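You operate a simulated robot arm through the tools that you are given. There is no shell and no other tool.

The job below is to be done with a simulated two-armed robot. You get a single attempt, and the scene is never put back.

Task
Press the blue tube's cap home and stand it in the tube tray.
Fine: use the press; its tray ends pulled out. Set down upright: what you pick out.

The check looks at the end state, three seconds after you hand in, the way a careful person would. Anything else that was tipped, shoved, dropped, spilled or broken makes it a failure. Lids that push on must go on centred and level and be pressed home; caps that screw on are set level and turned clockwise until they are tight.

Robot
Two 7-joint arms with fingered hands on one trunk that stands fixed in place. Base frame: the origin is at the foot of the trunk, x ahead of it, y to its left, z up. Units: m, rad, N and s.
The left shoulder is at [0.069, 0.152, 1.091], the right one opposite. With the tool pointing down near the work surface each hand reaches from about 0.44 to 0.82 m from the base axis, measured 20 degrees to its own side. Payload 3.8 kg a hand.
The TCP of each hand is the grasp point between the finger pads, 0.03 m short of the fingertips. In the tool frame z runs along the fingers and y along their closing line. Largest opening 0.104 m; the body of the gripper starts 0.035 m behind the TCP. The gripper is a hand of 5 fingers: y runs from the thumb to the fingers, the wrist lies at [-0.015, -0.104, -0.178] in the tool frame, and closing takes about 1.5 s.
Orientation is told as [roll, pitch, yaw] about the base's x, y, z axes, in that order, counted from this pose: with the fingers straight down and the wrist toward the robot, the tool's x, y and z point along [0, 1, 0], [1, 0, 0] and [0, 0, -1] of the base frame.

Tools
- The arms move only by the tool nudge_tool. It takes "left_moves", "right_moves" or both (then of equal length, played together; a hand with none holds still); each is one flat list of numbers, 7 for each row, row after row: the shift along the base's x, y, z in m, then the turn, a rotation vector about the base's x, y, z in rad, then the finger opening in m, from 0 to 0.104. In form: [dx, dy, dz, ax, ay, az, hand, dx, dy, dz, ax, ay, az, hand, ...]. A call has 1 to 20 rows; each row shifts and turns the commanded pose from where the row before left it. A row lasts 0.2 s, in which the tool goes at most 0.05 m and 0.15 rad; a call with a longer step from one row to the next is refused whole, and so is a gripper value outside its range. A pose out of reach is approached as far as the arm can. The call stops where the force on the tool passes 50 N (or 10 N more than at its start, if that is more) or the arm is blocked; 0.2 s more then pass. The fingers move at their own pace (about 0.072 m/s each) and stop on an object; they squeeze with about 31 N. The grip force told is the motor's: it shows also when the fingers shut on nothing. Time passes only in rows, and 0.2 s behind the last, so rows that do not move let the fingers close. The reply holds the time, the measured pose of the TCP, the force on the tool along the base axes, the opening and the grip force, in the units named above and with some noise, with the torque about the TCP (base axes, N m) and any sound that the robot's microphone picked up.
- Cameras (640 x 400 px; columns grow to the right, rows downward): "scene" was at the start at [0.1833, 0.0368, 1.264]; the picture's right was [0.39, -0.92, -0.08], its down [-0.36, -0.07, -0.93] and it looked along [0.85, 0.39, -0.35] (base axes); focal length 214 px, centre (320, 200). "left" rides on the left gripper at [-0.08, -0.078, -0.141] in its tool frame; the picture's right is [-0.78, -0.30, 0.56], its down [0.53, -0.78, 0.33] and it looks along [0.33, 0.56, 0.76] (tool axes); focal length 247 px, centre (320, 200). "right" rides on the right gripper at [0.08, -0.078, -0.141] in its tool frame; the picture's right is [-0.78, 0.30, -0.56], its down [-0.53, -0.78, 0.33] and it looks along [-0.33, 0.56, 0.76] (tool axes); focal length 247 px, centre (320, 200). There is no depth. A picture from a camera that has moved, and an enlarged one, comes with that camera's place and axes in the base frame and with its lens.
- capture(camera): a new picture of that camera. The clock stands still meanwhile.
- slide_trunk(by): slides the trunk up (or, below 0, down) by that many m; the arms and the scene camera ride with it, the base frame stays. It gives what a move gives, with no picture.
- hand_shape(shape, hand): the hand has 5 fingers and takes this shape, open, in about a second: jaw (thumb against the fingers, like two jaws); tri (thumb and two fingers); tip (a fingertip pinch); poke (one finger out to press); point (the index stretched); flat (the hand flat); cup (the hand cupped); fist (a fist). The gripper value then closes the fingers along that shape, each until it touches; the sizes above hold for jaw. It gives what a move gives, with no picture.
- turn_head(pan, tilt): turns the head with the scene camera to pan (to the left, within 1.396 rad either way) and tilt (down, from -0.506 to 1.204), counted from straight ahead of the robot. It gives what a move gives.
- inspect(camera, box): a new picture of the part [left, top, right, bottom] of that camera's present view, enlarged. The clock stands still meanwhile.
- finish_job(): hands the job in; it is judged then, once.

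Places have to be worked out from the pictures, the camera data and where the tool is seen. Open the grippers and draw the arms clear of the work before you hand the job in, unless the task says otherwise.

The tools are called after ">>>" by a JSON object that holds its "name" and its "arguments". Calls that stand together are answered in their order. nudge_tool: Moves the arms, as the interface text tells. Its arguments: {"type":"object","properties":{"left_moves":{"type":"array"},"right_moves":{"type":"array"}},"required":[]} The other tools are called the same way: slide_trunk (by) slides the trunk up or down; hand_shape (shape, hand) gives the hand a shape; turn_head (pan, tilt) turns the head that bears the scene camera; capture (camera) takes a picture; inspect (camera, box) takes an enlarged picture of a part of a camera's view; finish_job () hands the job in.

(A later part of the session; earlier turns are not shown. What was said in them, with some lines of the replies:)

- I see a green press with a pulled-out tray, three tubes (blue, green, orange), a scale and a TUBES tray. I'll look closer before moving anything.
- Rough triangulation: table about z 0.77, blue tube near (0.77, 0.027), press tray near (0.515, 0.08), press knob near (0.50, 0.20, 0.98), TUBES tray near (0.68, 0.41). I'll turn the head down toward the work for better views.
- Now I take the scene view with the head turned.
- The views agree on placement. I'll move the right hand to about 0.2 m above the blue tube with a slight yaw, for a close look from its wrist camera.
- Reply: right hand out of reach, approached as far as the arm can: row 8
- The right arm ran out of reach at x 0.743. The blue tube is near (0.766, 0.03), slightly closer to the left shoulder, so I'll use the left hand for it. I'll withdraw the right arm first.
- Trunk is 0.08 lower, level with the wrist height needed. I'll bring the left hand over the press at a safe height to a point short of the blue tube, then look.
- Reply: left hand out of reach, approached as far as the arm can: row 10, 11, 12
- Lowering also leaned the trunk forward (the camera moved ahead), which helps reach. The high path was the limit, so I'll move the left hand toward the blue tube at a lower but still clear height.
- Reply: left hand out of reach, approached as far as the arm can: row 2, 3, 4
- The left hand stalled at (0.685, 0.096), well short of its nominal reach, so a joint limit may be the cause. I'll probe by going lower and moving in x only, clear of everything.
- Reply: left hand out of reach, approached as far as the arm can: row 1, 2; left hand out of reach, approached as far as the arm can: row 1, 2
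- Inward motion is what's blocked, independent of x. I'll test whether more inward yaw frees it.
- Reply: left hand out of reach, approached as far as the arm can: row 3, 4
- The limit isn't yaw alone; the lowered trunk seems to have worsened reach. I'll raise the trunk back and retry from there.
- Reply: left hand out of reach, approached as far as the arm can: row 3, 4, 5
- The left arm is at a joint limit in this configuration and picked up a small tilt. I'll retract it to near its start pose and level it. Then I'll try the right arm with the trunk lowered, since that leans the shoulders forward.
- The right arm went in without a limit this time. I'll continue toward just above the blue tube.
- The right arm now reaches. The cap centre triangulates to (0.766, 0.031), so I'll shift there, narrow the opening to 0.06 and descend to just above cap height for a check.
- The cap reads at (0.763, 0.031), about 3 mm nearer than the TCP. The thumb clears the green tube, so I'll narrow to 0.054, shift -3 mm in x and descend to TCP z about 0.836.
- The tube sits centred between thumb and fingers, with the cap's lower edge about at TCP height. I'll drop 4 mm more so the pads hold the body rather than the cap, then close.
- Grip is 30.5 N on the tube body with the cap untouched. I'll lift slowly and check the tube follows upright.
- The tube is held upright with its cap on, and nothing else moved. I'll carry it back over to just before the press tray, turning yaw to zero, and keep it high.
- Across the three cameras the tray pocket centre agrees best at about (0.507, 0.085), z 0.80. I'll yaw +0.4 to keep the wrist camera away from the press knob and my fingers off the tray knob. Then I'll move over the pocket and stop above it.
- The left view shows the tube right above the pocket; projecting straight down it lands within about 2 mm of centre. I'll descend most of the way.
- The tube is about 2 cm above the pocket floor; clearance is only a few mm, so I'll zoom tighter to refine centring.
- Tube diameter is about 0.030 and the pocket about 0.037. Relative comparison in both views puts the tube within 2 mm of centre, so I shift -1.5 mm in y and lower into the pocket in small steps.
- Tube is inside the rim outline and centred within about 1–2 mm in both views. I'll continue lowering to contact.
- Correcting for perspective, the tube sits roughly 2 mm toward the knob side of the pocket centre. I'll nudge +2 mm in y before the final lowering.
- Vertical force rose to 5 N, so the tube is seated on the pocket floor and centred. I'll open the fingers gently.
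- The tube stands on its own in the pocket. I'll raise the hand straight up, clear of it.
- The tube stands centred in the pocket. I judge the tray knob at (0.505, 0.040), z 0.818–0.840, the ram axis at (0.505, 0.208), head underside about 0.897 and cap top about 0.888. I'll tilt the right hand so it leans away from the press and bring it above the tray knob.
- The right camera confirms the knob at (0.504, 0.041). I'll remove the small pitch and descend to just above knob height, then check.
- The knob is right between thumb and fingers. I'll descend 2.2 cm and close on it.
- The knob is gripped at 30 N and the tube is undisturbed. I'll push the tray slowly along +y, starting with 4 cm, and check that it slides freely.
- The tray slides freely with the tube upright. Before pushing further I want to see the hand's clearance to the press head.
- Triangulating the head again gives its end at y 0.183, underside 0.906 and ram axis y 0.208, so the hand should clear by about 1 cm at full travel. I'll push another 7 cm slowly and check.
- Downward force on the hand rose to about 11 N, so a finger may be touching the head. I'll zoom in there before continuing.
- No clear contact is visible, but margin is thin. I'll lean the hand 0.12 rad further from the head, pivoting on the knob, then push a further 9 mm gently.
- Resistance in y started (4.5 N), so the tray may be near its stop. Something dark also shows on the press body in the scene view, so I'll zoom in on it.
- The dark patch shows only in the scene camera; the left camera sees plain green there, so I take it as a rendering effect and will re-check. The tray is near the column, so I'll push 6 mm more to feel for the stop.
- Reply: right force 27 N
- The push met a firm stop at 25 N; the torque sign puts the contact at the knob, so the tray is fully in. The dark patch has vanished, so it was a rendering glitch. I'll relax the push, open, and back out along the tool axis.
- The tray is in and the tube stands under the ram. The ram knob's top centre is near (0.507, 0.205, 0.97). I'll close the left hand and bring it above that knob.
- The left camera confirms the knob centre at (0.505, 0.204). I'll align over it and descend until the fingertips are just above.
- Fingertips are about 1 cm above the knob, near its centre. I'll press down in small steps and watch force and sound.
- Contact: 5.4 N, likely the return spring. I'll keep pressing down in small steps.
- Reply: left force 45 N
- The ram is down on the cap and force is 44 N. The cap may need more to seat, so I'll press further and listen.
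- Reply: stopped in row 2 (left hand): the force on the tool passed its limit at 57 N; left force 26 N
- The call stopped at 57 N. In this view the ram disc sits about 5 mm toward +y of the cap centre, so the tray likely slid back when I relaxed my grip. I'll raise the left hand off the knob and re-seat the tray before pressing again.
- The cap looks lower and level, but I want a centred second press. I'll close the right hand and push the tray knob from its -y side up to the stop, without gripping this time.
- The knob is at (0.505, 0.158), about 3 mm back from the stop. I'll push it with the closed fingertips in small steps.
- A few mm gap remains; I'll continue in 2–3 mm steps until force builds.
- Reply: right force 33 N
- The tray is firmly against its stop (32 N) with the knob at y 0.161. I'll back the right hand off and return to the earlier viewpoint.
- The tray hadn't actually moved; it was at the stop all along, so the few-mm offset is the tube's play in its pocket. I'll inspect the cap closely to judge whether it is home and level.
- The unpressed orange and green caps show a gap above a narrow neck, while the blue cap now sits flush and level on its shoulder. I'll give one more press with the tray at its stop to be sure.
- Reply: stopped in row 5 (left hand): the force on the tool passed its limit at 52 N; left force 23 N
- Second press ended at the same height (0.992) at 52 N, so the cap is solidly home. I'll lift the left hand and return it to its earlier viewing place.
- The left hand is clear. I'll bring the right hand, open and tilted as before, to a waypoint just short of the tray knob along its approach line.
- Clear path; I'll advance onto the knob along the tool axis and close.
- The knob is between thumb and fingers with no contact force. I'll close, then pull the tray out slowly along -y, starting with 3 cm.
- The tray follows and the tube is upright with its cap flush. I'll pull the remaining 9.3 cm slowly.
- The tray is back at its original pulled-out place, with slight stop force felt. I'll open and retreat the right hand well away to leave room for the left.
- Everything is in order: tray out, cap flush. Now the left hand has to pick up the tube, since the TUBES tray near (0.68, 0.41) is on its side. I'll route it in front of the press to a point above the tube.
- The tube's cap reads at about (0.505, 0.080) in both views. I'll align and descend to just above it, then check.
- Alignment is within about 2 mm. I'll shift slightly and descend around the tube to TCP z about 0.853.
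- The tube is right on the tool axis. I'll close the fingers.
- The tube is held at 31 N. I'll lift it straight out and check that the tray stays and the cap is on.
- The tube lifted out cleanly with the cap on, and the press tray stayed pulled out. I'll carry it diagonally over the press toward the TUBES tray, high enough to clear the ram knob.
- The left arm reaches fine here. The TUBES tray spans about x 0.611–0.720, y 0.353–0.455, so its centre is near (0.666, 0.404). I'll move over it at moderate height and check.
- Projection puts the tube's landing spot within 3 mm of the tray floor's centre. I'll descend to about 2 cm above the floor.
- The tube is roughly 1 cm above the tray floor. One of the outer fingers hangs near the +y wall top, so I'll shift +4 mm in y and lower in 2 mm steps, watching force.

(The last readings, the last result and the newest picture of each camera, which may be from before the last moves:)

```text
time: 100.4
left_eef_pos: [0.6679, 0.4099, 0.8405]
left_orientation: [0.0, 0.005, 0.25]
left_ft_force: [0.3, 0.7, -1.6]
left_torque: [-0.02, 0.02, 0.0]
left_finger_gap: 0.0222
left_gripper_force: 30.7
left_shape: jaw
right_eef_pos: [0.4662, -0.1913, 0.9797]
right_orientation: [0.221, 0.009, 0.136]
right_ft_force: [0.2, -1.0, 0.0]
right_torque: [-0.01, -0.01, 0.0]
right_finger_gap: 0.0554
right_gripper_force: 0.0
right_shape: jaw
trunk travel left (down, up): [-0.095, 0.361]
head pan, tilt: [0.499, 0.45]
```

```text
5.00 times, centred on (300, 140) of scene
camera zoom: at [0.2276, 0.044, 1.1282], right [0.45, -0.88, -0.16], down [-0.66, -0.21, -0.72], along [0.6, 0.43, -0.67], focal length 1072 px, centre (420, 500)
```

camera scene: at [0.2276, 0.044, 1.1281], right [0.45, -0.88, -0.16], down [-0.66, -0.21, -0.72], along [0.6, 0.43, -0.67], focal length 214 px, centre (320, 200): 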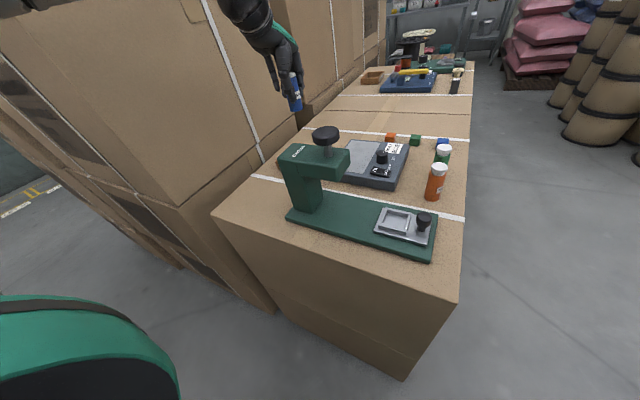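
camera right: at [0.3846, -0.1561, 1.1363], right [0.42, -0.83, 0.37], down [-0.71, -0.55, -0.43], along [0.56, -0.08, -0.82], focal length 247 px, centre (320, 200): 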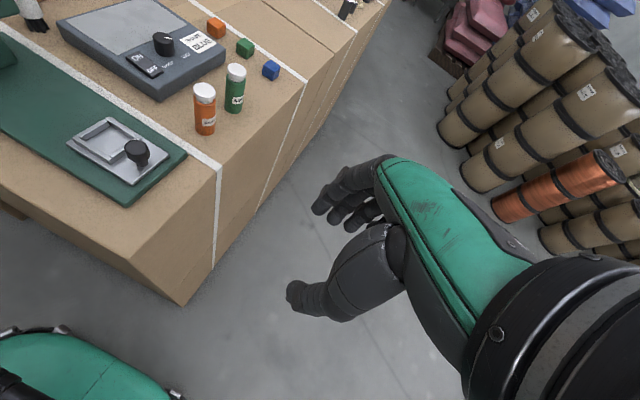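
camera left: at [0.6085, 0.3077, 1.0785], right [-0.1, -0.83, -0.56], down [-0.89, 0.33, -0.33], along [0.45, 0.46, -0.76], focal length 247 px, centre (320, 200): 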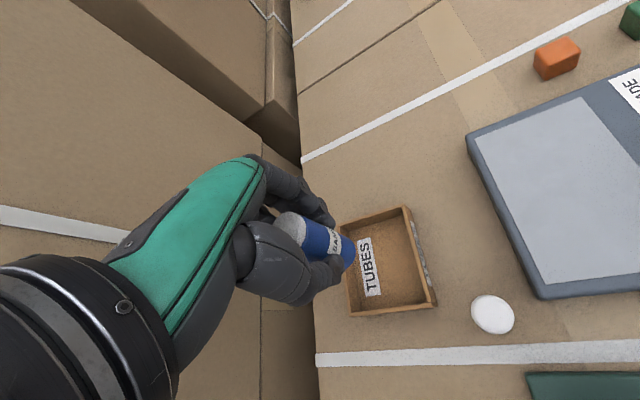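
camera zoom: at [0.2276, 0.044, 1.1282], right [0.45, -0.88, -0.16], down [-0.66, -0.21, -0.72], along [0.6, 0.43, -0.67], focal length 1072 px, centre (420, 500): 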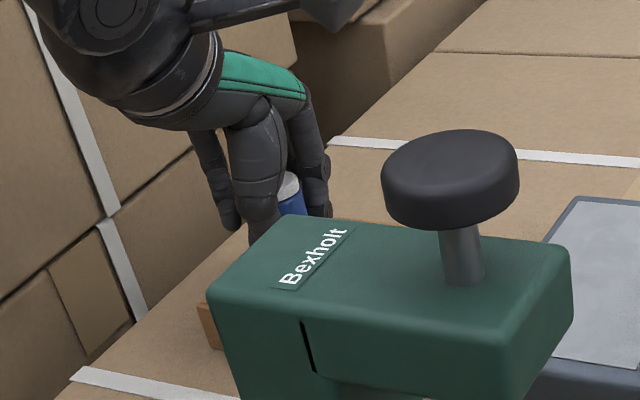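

No contact yet. I'll keep lowering in small steps.

>>> {"name": "nudge_tool", "arguments": {"left_moves": [0, -0.001, -0.002, 0, 0, 0, 0.01, 0, 0, -0.002, 0, 0, 0, 0.01, 0, 0, 0, 0, 0, 0, 0.01]}}

>>> {"name": "nudge_tool", "arguments": {"left_moves": [0, 0, -0.0015, 0, 0, 0, 0.01, 0, 0, -0.0015, 0, 0, 0, 0.01, 0, 0, 0, 0, 0, 0, 0.01]}}

>>> {"name": "inspect", "arguments": {"camera": "left", "box": [220, 130, 480, 330]}}

```text
time: 101.2
left_eef_pos: [0.6677, 0.4092, 0.8368]
left_orientation: [-0.001, 0.004, 0.252]
left_ft_force: [-0.3, 0.8, -0.8]
left_torque: [-0.02, -0.05, -0.02]
left_finger_gap: 0.0222
left_gripper_force: 31.5
left_shape: jaw
right_eef_pos: [0.4654, -0.1924, 0.9805]
right_orientation: [0.222, 0.011, 0.136]
right_ft_force: [0.4, -0.2, 0.3]
right_torque: [-0.03, -0.01, 0.02]
right_finger_gap: 0.0557
right_gripper_force: 0.1
right_shape: jaw
trunk travel left (down, up): [-0.095, 0.361]
head pan, tilt: [0.499, 0.45]
```

```text
time: 102.0
left_eef_pos: [0.6684, 0.4076, 0.8347]
left_orientation: [0.0, 0.002, 0.251]
left_ft_force: [-0.6, 0.2, 3.2]
left_torque: [0.07, -0.05, 0.01]
left_finger_gap: 0.0221
left_gripper_force: 31.4
left_shape: jaw
right_eef_pos: [0.4659, -0.1921, 0.9795]
right_orientation: [0.22, 0.01, 0.136]
right_ft_force: [-0.1, -0.3, 0.3]
right_torque: [0.03, -0.02, -0.03]
right_finger_gap: 0.0556
right_gripper_force: 0.0
right_shape: jaw
trunk travel left (down, up): [-0.095, 0.361]
head pan, tilt: [0.499, 0.45]
```

```text
2.00 times, centred on (350, 230) of left
camera zoom: at [0.6124, 0.3113, 0.9753], right [-0.09, -0.83, -0.56], down [-0.89, 0.32, -0.33], along [0.45, 0.46, -0.76], focal length 494 px, centre (260, 140)
```

zoom: 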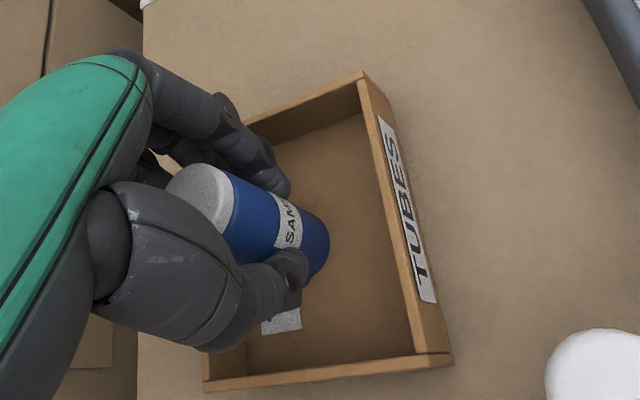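

Contact at 3 N, at just the height I predicted for the tray floor. I'll open slowly by a limited amount so the fingers stay clear of the tray walls.

>>> {"name": "nudge_tool", "arguments": {"left_moves": [0, 0, 0, 0, 0, 0, 0.024, 0, 0, 0, 0, 0, 0, 0.028, 0, 0, 0, 0, 0, 0, 0.034, 0, 0, 0, 0, 0, 0, 0.04, 0, 0, 0, 0, 0, 0, 0.044, 0, 0, 0, 0, 0, 0, 0.044]}}

>>> {"name": "inspect", "arguments": {"camera": "left", "box": [220, 130, 480, 330]}}

```text
time: 103.4
left_eef_pos: [0.6679, 0.4068, 0.8348]
left_orientation: [0.001, 0.004, 0.251]
left_ft_force: [-0.7, -2.4, 0.1]
left_torque: [-0.03, -0.02, -0.04]
left_finger_gap: 0.0434
left_gripper_force: 0.0
left_shape: jaw
right_eef_pos: [0.4662, -0.193, 0.9793]
right_orientation: [0.221, 0.01, 0.137]
right_ft_force: [-0.1, -0.7, 0.3]
right_torque: [0.0, -0.03, 0.0]
right_finger_gap: 0.0557
right_gripper_force: 0.0
right_shape: jaw
trunk travel left (down, up): [-0.095, 0.361]
head pan, tilt: [0.499, 0.45]
```

```text
2.00 times, centred on (350, 230) of left
camera zoom: at [0.6126, 0.3111, 0.9747], right [-0.1, -0.83, -0.56], down [-0.89, 0.32, -0.33], along [0.45, 0.46, -0.76], focal length 494 px, centre (260, 140)
```

zoom: 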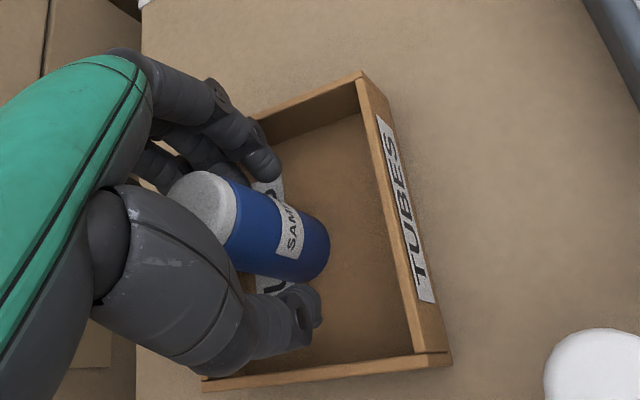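

The tube stands free in the tray. I'll rise slowly at first, then faster once the fingers are above the cap.

>>> {"name": "nudge_tool", "arguments": {"left_moves": [0, -0.001, 0.004, 0, 0, 0, 0.044, 0, 0, 0.008, 0, 0, 0, 0.044, 0, 0, 0.012, 0, 0, 0, 0.044, 0, 0, 0.02, 0, 0, 0, 0.044, 0, 0, 0.025, 0, 0, 0, 0.044, 0, 0, 0.03, 0, 0, 0, 0.05, 0, 0, 0.03, 0, 0, 0, 0.05, 0, 0, 0, 0, 0, 0, 0.05]}}

>>> {"name": "capture", "arguments": {"camera": "left"}}

>>> {"name": "inspect", "arguments": {"camera": "scene", "box": [220, 60, 420, 200]}}

```text
time: 105.2
left_eef_pos: [0.6694, 0.4061, 0.9611]
left_orientation: [-0.001, 0.004, 0.252]
left_ft_force: [0.3, 0.1, 0.8]
left_torque: [0.02, -0.01, -0.01]
left_finger_gap: 0.0494
left_gripper_force: 0.0
left_shape: jaw
right_eef_pos: [0.4656, -0.1924, 0.9794]
right_orientation: [0.221, 0.01, 0.135]
right_ft_force: [0.9, -0.7, -1.5]
right_torque: [0.01, 0.0, 0.01]
right_finger_gap: 0.0557
right_gripper_force: 0.1
right_shape: jaw
trunk travel left (down, up): [-0.095, 0.361]
head pan, tilt: [0.499, 0.45]
```

```text
taken
camera left: at [0.6126, 0.3096, 1.102], right [-0.1, -0.83, -0.56], down [-0.89, 0.32, -0.33], along [0.45, 0.46, -0.76], focal length 247 px, centre (320, 200)
```

left: 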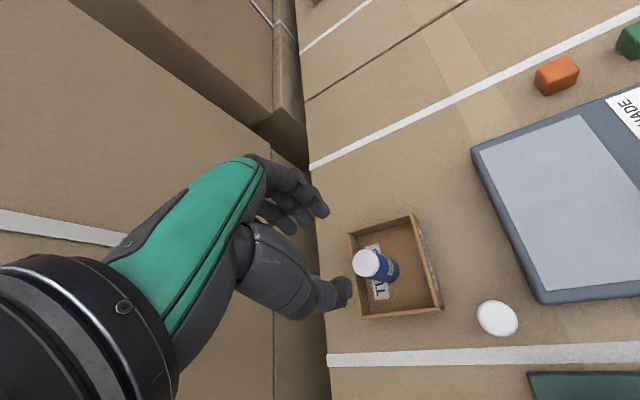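

```text
2.86 times, centred on (320, 130) of scene
camera zoom: at [0.2277, 0.0441, 1.1281], right [0.45, -0.88, -0.16], down [-0.66, -0.21, -0.72], along [0.6, 0.43, -0.67], focal length 613 px, centre (320, 400)
```

zoom: 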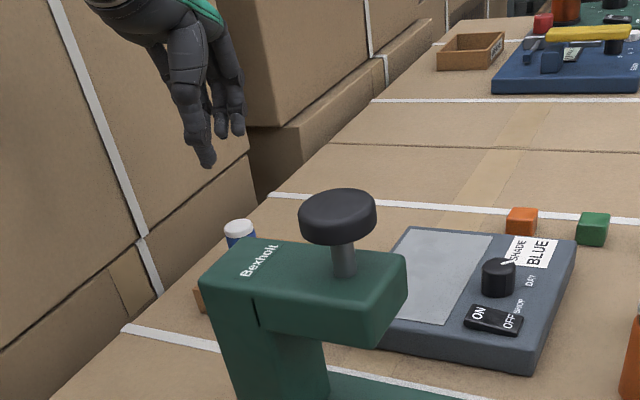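

The tube stands upright in the TUBES tray. I'll retract the left arm up and back, then check the whole scene.

>>> {"name": "nudge_tool", "arguments": {"left_moves": [0, 0, 0.03, 0, 0, 0, 0.05, 0, 0, 0.03, 0, 0, 0, 0.05, -0.03, -0.003, 0.02, 0, 0, -0.03, 0.05, -0.035, -0.003, 0.01, 0, 0, -0.03, 0.05, -0.04, -0.003, 0, 0, 0, -0.03, 0.05, -0.04, -0.003, 0, 0, 0, -0.03, 0.05, -0.04, -0.003, 0, 0, 0, -0.03, 0.05, -0.04, -0.003, 0, 0, 0, -0.03, 0.05, -0.04, -0.003, 0, 0, 0, -0.03, 0.05, -0.04, -0.003, 0, 0, 0, -0.03, 0.05, 0, 0, 0, 0, 0, 0, 0.05]}}

>>> {"name": "inspect", "arguments": {"camera": "left", "box": [280, 60, 480, 210]}}

>>> {"name": "capture", "arguments": {"camera": "left"}}

>>> {"name": "capture", "arguments": {"camera": "scene"}}

>>> {"name": "inspect", "arguments": {"camera": "scene", "box": [240, 100, 480, 260]}}

```text
time: 107.6
left_eef_pos: [0.3645, 0.3834, 1.051]
left_orientation: [0.001, 0.006, 0.011]
left_ft_force: [0.8, 0.5, -0.2]
left_torque: [-0.01, 0.02, 0.01]
left_finger_gap: 0.0498
left_gripper_force: 0.1
left_shape: jaw
right_eef_pos: [0.4659, -0.1915, 0.9781]
right_orientation: [0.222, 0.01, 0.136]
right_ft_force: [-0.4, -0.5, -0.3]
right_torque: [0.01, 0.03, -0.01]
right_finger_gap: 0.0554
right_gripper_force: 0.1
right_shape: jaw
trunk travel left (down, up): [-0.095, 0.361]
head pan, tilt: [0.499, 0.45]
```

```text
2.67 times, centred on (380, 135) of left
camera zoom: at [0.2877, 0.3029, 1.1921], right [-0.29, -0.78, -0.56], down [-0.78, 0.53, -0.33], along [0.55, 0.34, -0.76], focal length 659 px, centre (160, 373)
```

zoom: 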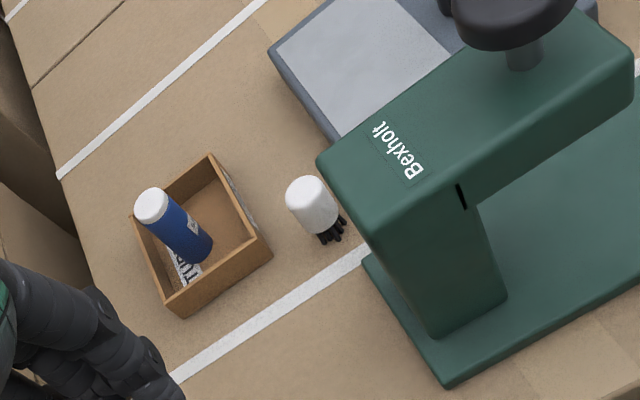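

```text
taken
camera left: at [0.2877, 0.3029, 1.1921], right [-0.29, -0.78, -0.56], down [-0.78, 0.53, -0.33], along [0.55, 0.34, -0.76], focal length 247 px, centre (320, 200)
```

left: 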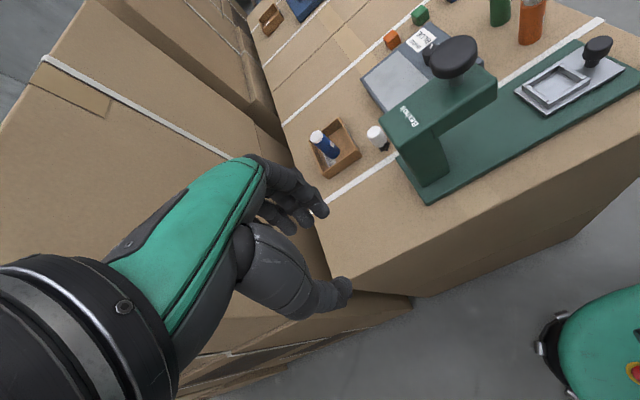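

```text
taken
camera scene: at [0.2281, 0.0438, 1.128], right [0.45, -0.88, -0.16], down [-0.66, -0.21, -0.72], along [0.6, 0.43, -0.67], focal length 214 px, centre (320, 200)
```

scene: 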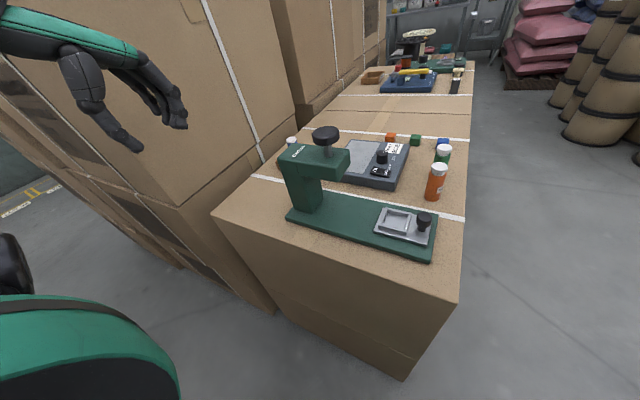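

```text
2.50 times, centred on (360, 180) of scene
camera zoom: at [0.2281, 0.0438, 1.128], right [0.45, -0.88, -0.16], down [-0.66, -0.21, -0.72], along [0.6, 0.43, -0.67], focal length 536 px, centre (220, 250)
```

zoom: 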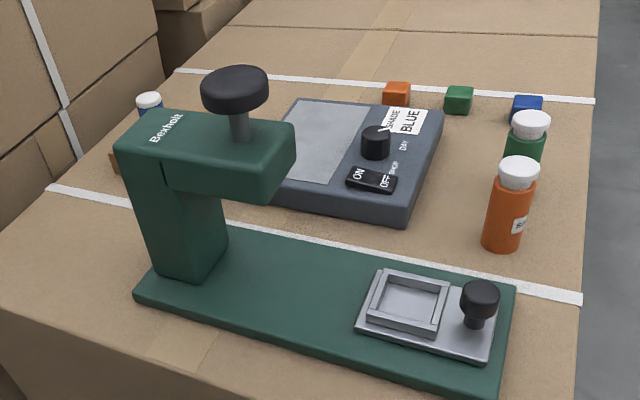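

Tray pulled out, other items untouched, and the tube's top and bottom project just as an upright tube would. One last close look at the cap and tube.

>>> {"name": "inspect", "arguments": {"camera": "left", "box": [300, 110, 370, 185]}}

>>> {"name": "inspect", "arguments": {"camera": "scene", "box": [370, 130, 470, 260]}}

```text
5.33 times, centred on (335, 148) of left
camera zoom: at [0.2877, 0.3029, 1.1921], right [-0.29, -0.78, -0.56], down [-0.78, 0.53, -0.33], along [0.55, 0.34, -0.76], focal length 1317 px, centre (240, 480)
```

zoom: 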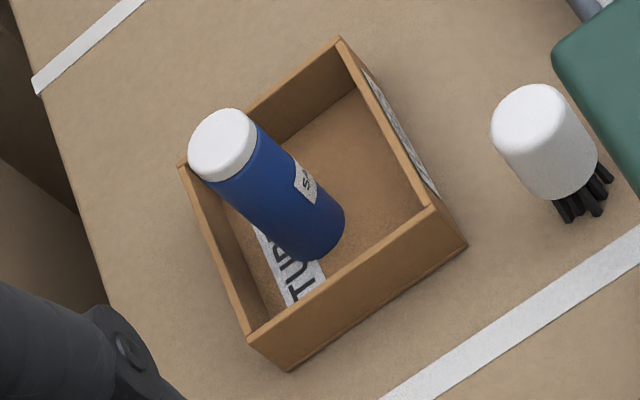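

```text
3.08 times, centred on (420, 195) of scene
camera zoom: at [0.2281, 0.0438, 1.128], right [0.45, -0.88, -0.16], down [-0.66, -0.21, -0.72], along [0.6, 0.43, -0.67], focal length 660 px, centre (12, 215)
```

zoom: 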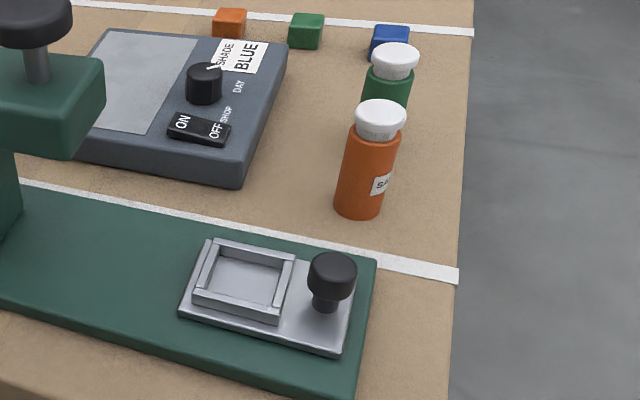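

The cap is flush and level, the tube stands upright in the TUBES tray, the press tray is pulled out to its original place, and both hands are open and clear. I'm handing in.

>>> {"name": "finish_job", "arguments": {}}

```text
The job is handed in.
```

The blue tube's cap is pressed home, and the tube is standing upright in the TUBES tray. I've handed the job in, but the check's result hasn't come back.

- **Cap:** I pressed it twice, to 57 N and then 52 N, and the ram stopped at the same height both times. Close up, the cap sits flush and level, while the orange and green caps still show a gap. The tube sat about 5 mm off the ram's centre because of play in its pocket.
- **Press tray:** it is pulled back out to where it started. I felt slight resistance at the end of the pull, as if it had reached its stop.
- **Everything else:** in the last pictures nothing else looks tipped or moved. Both hands are open and clear of the work.

I left the trunk 8 cm lower than it started, because the right arm couldn't reach the blue tube otherwise.
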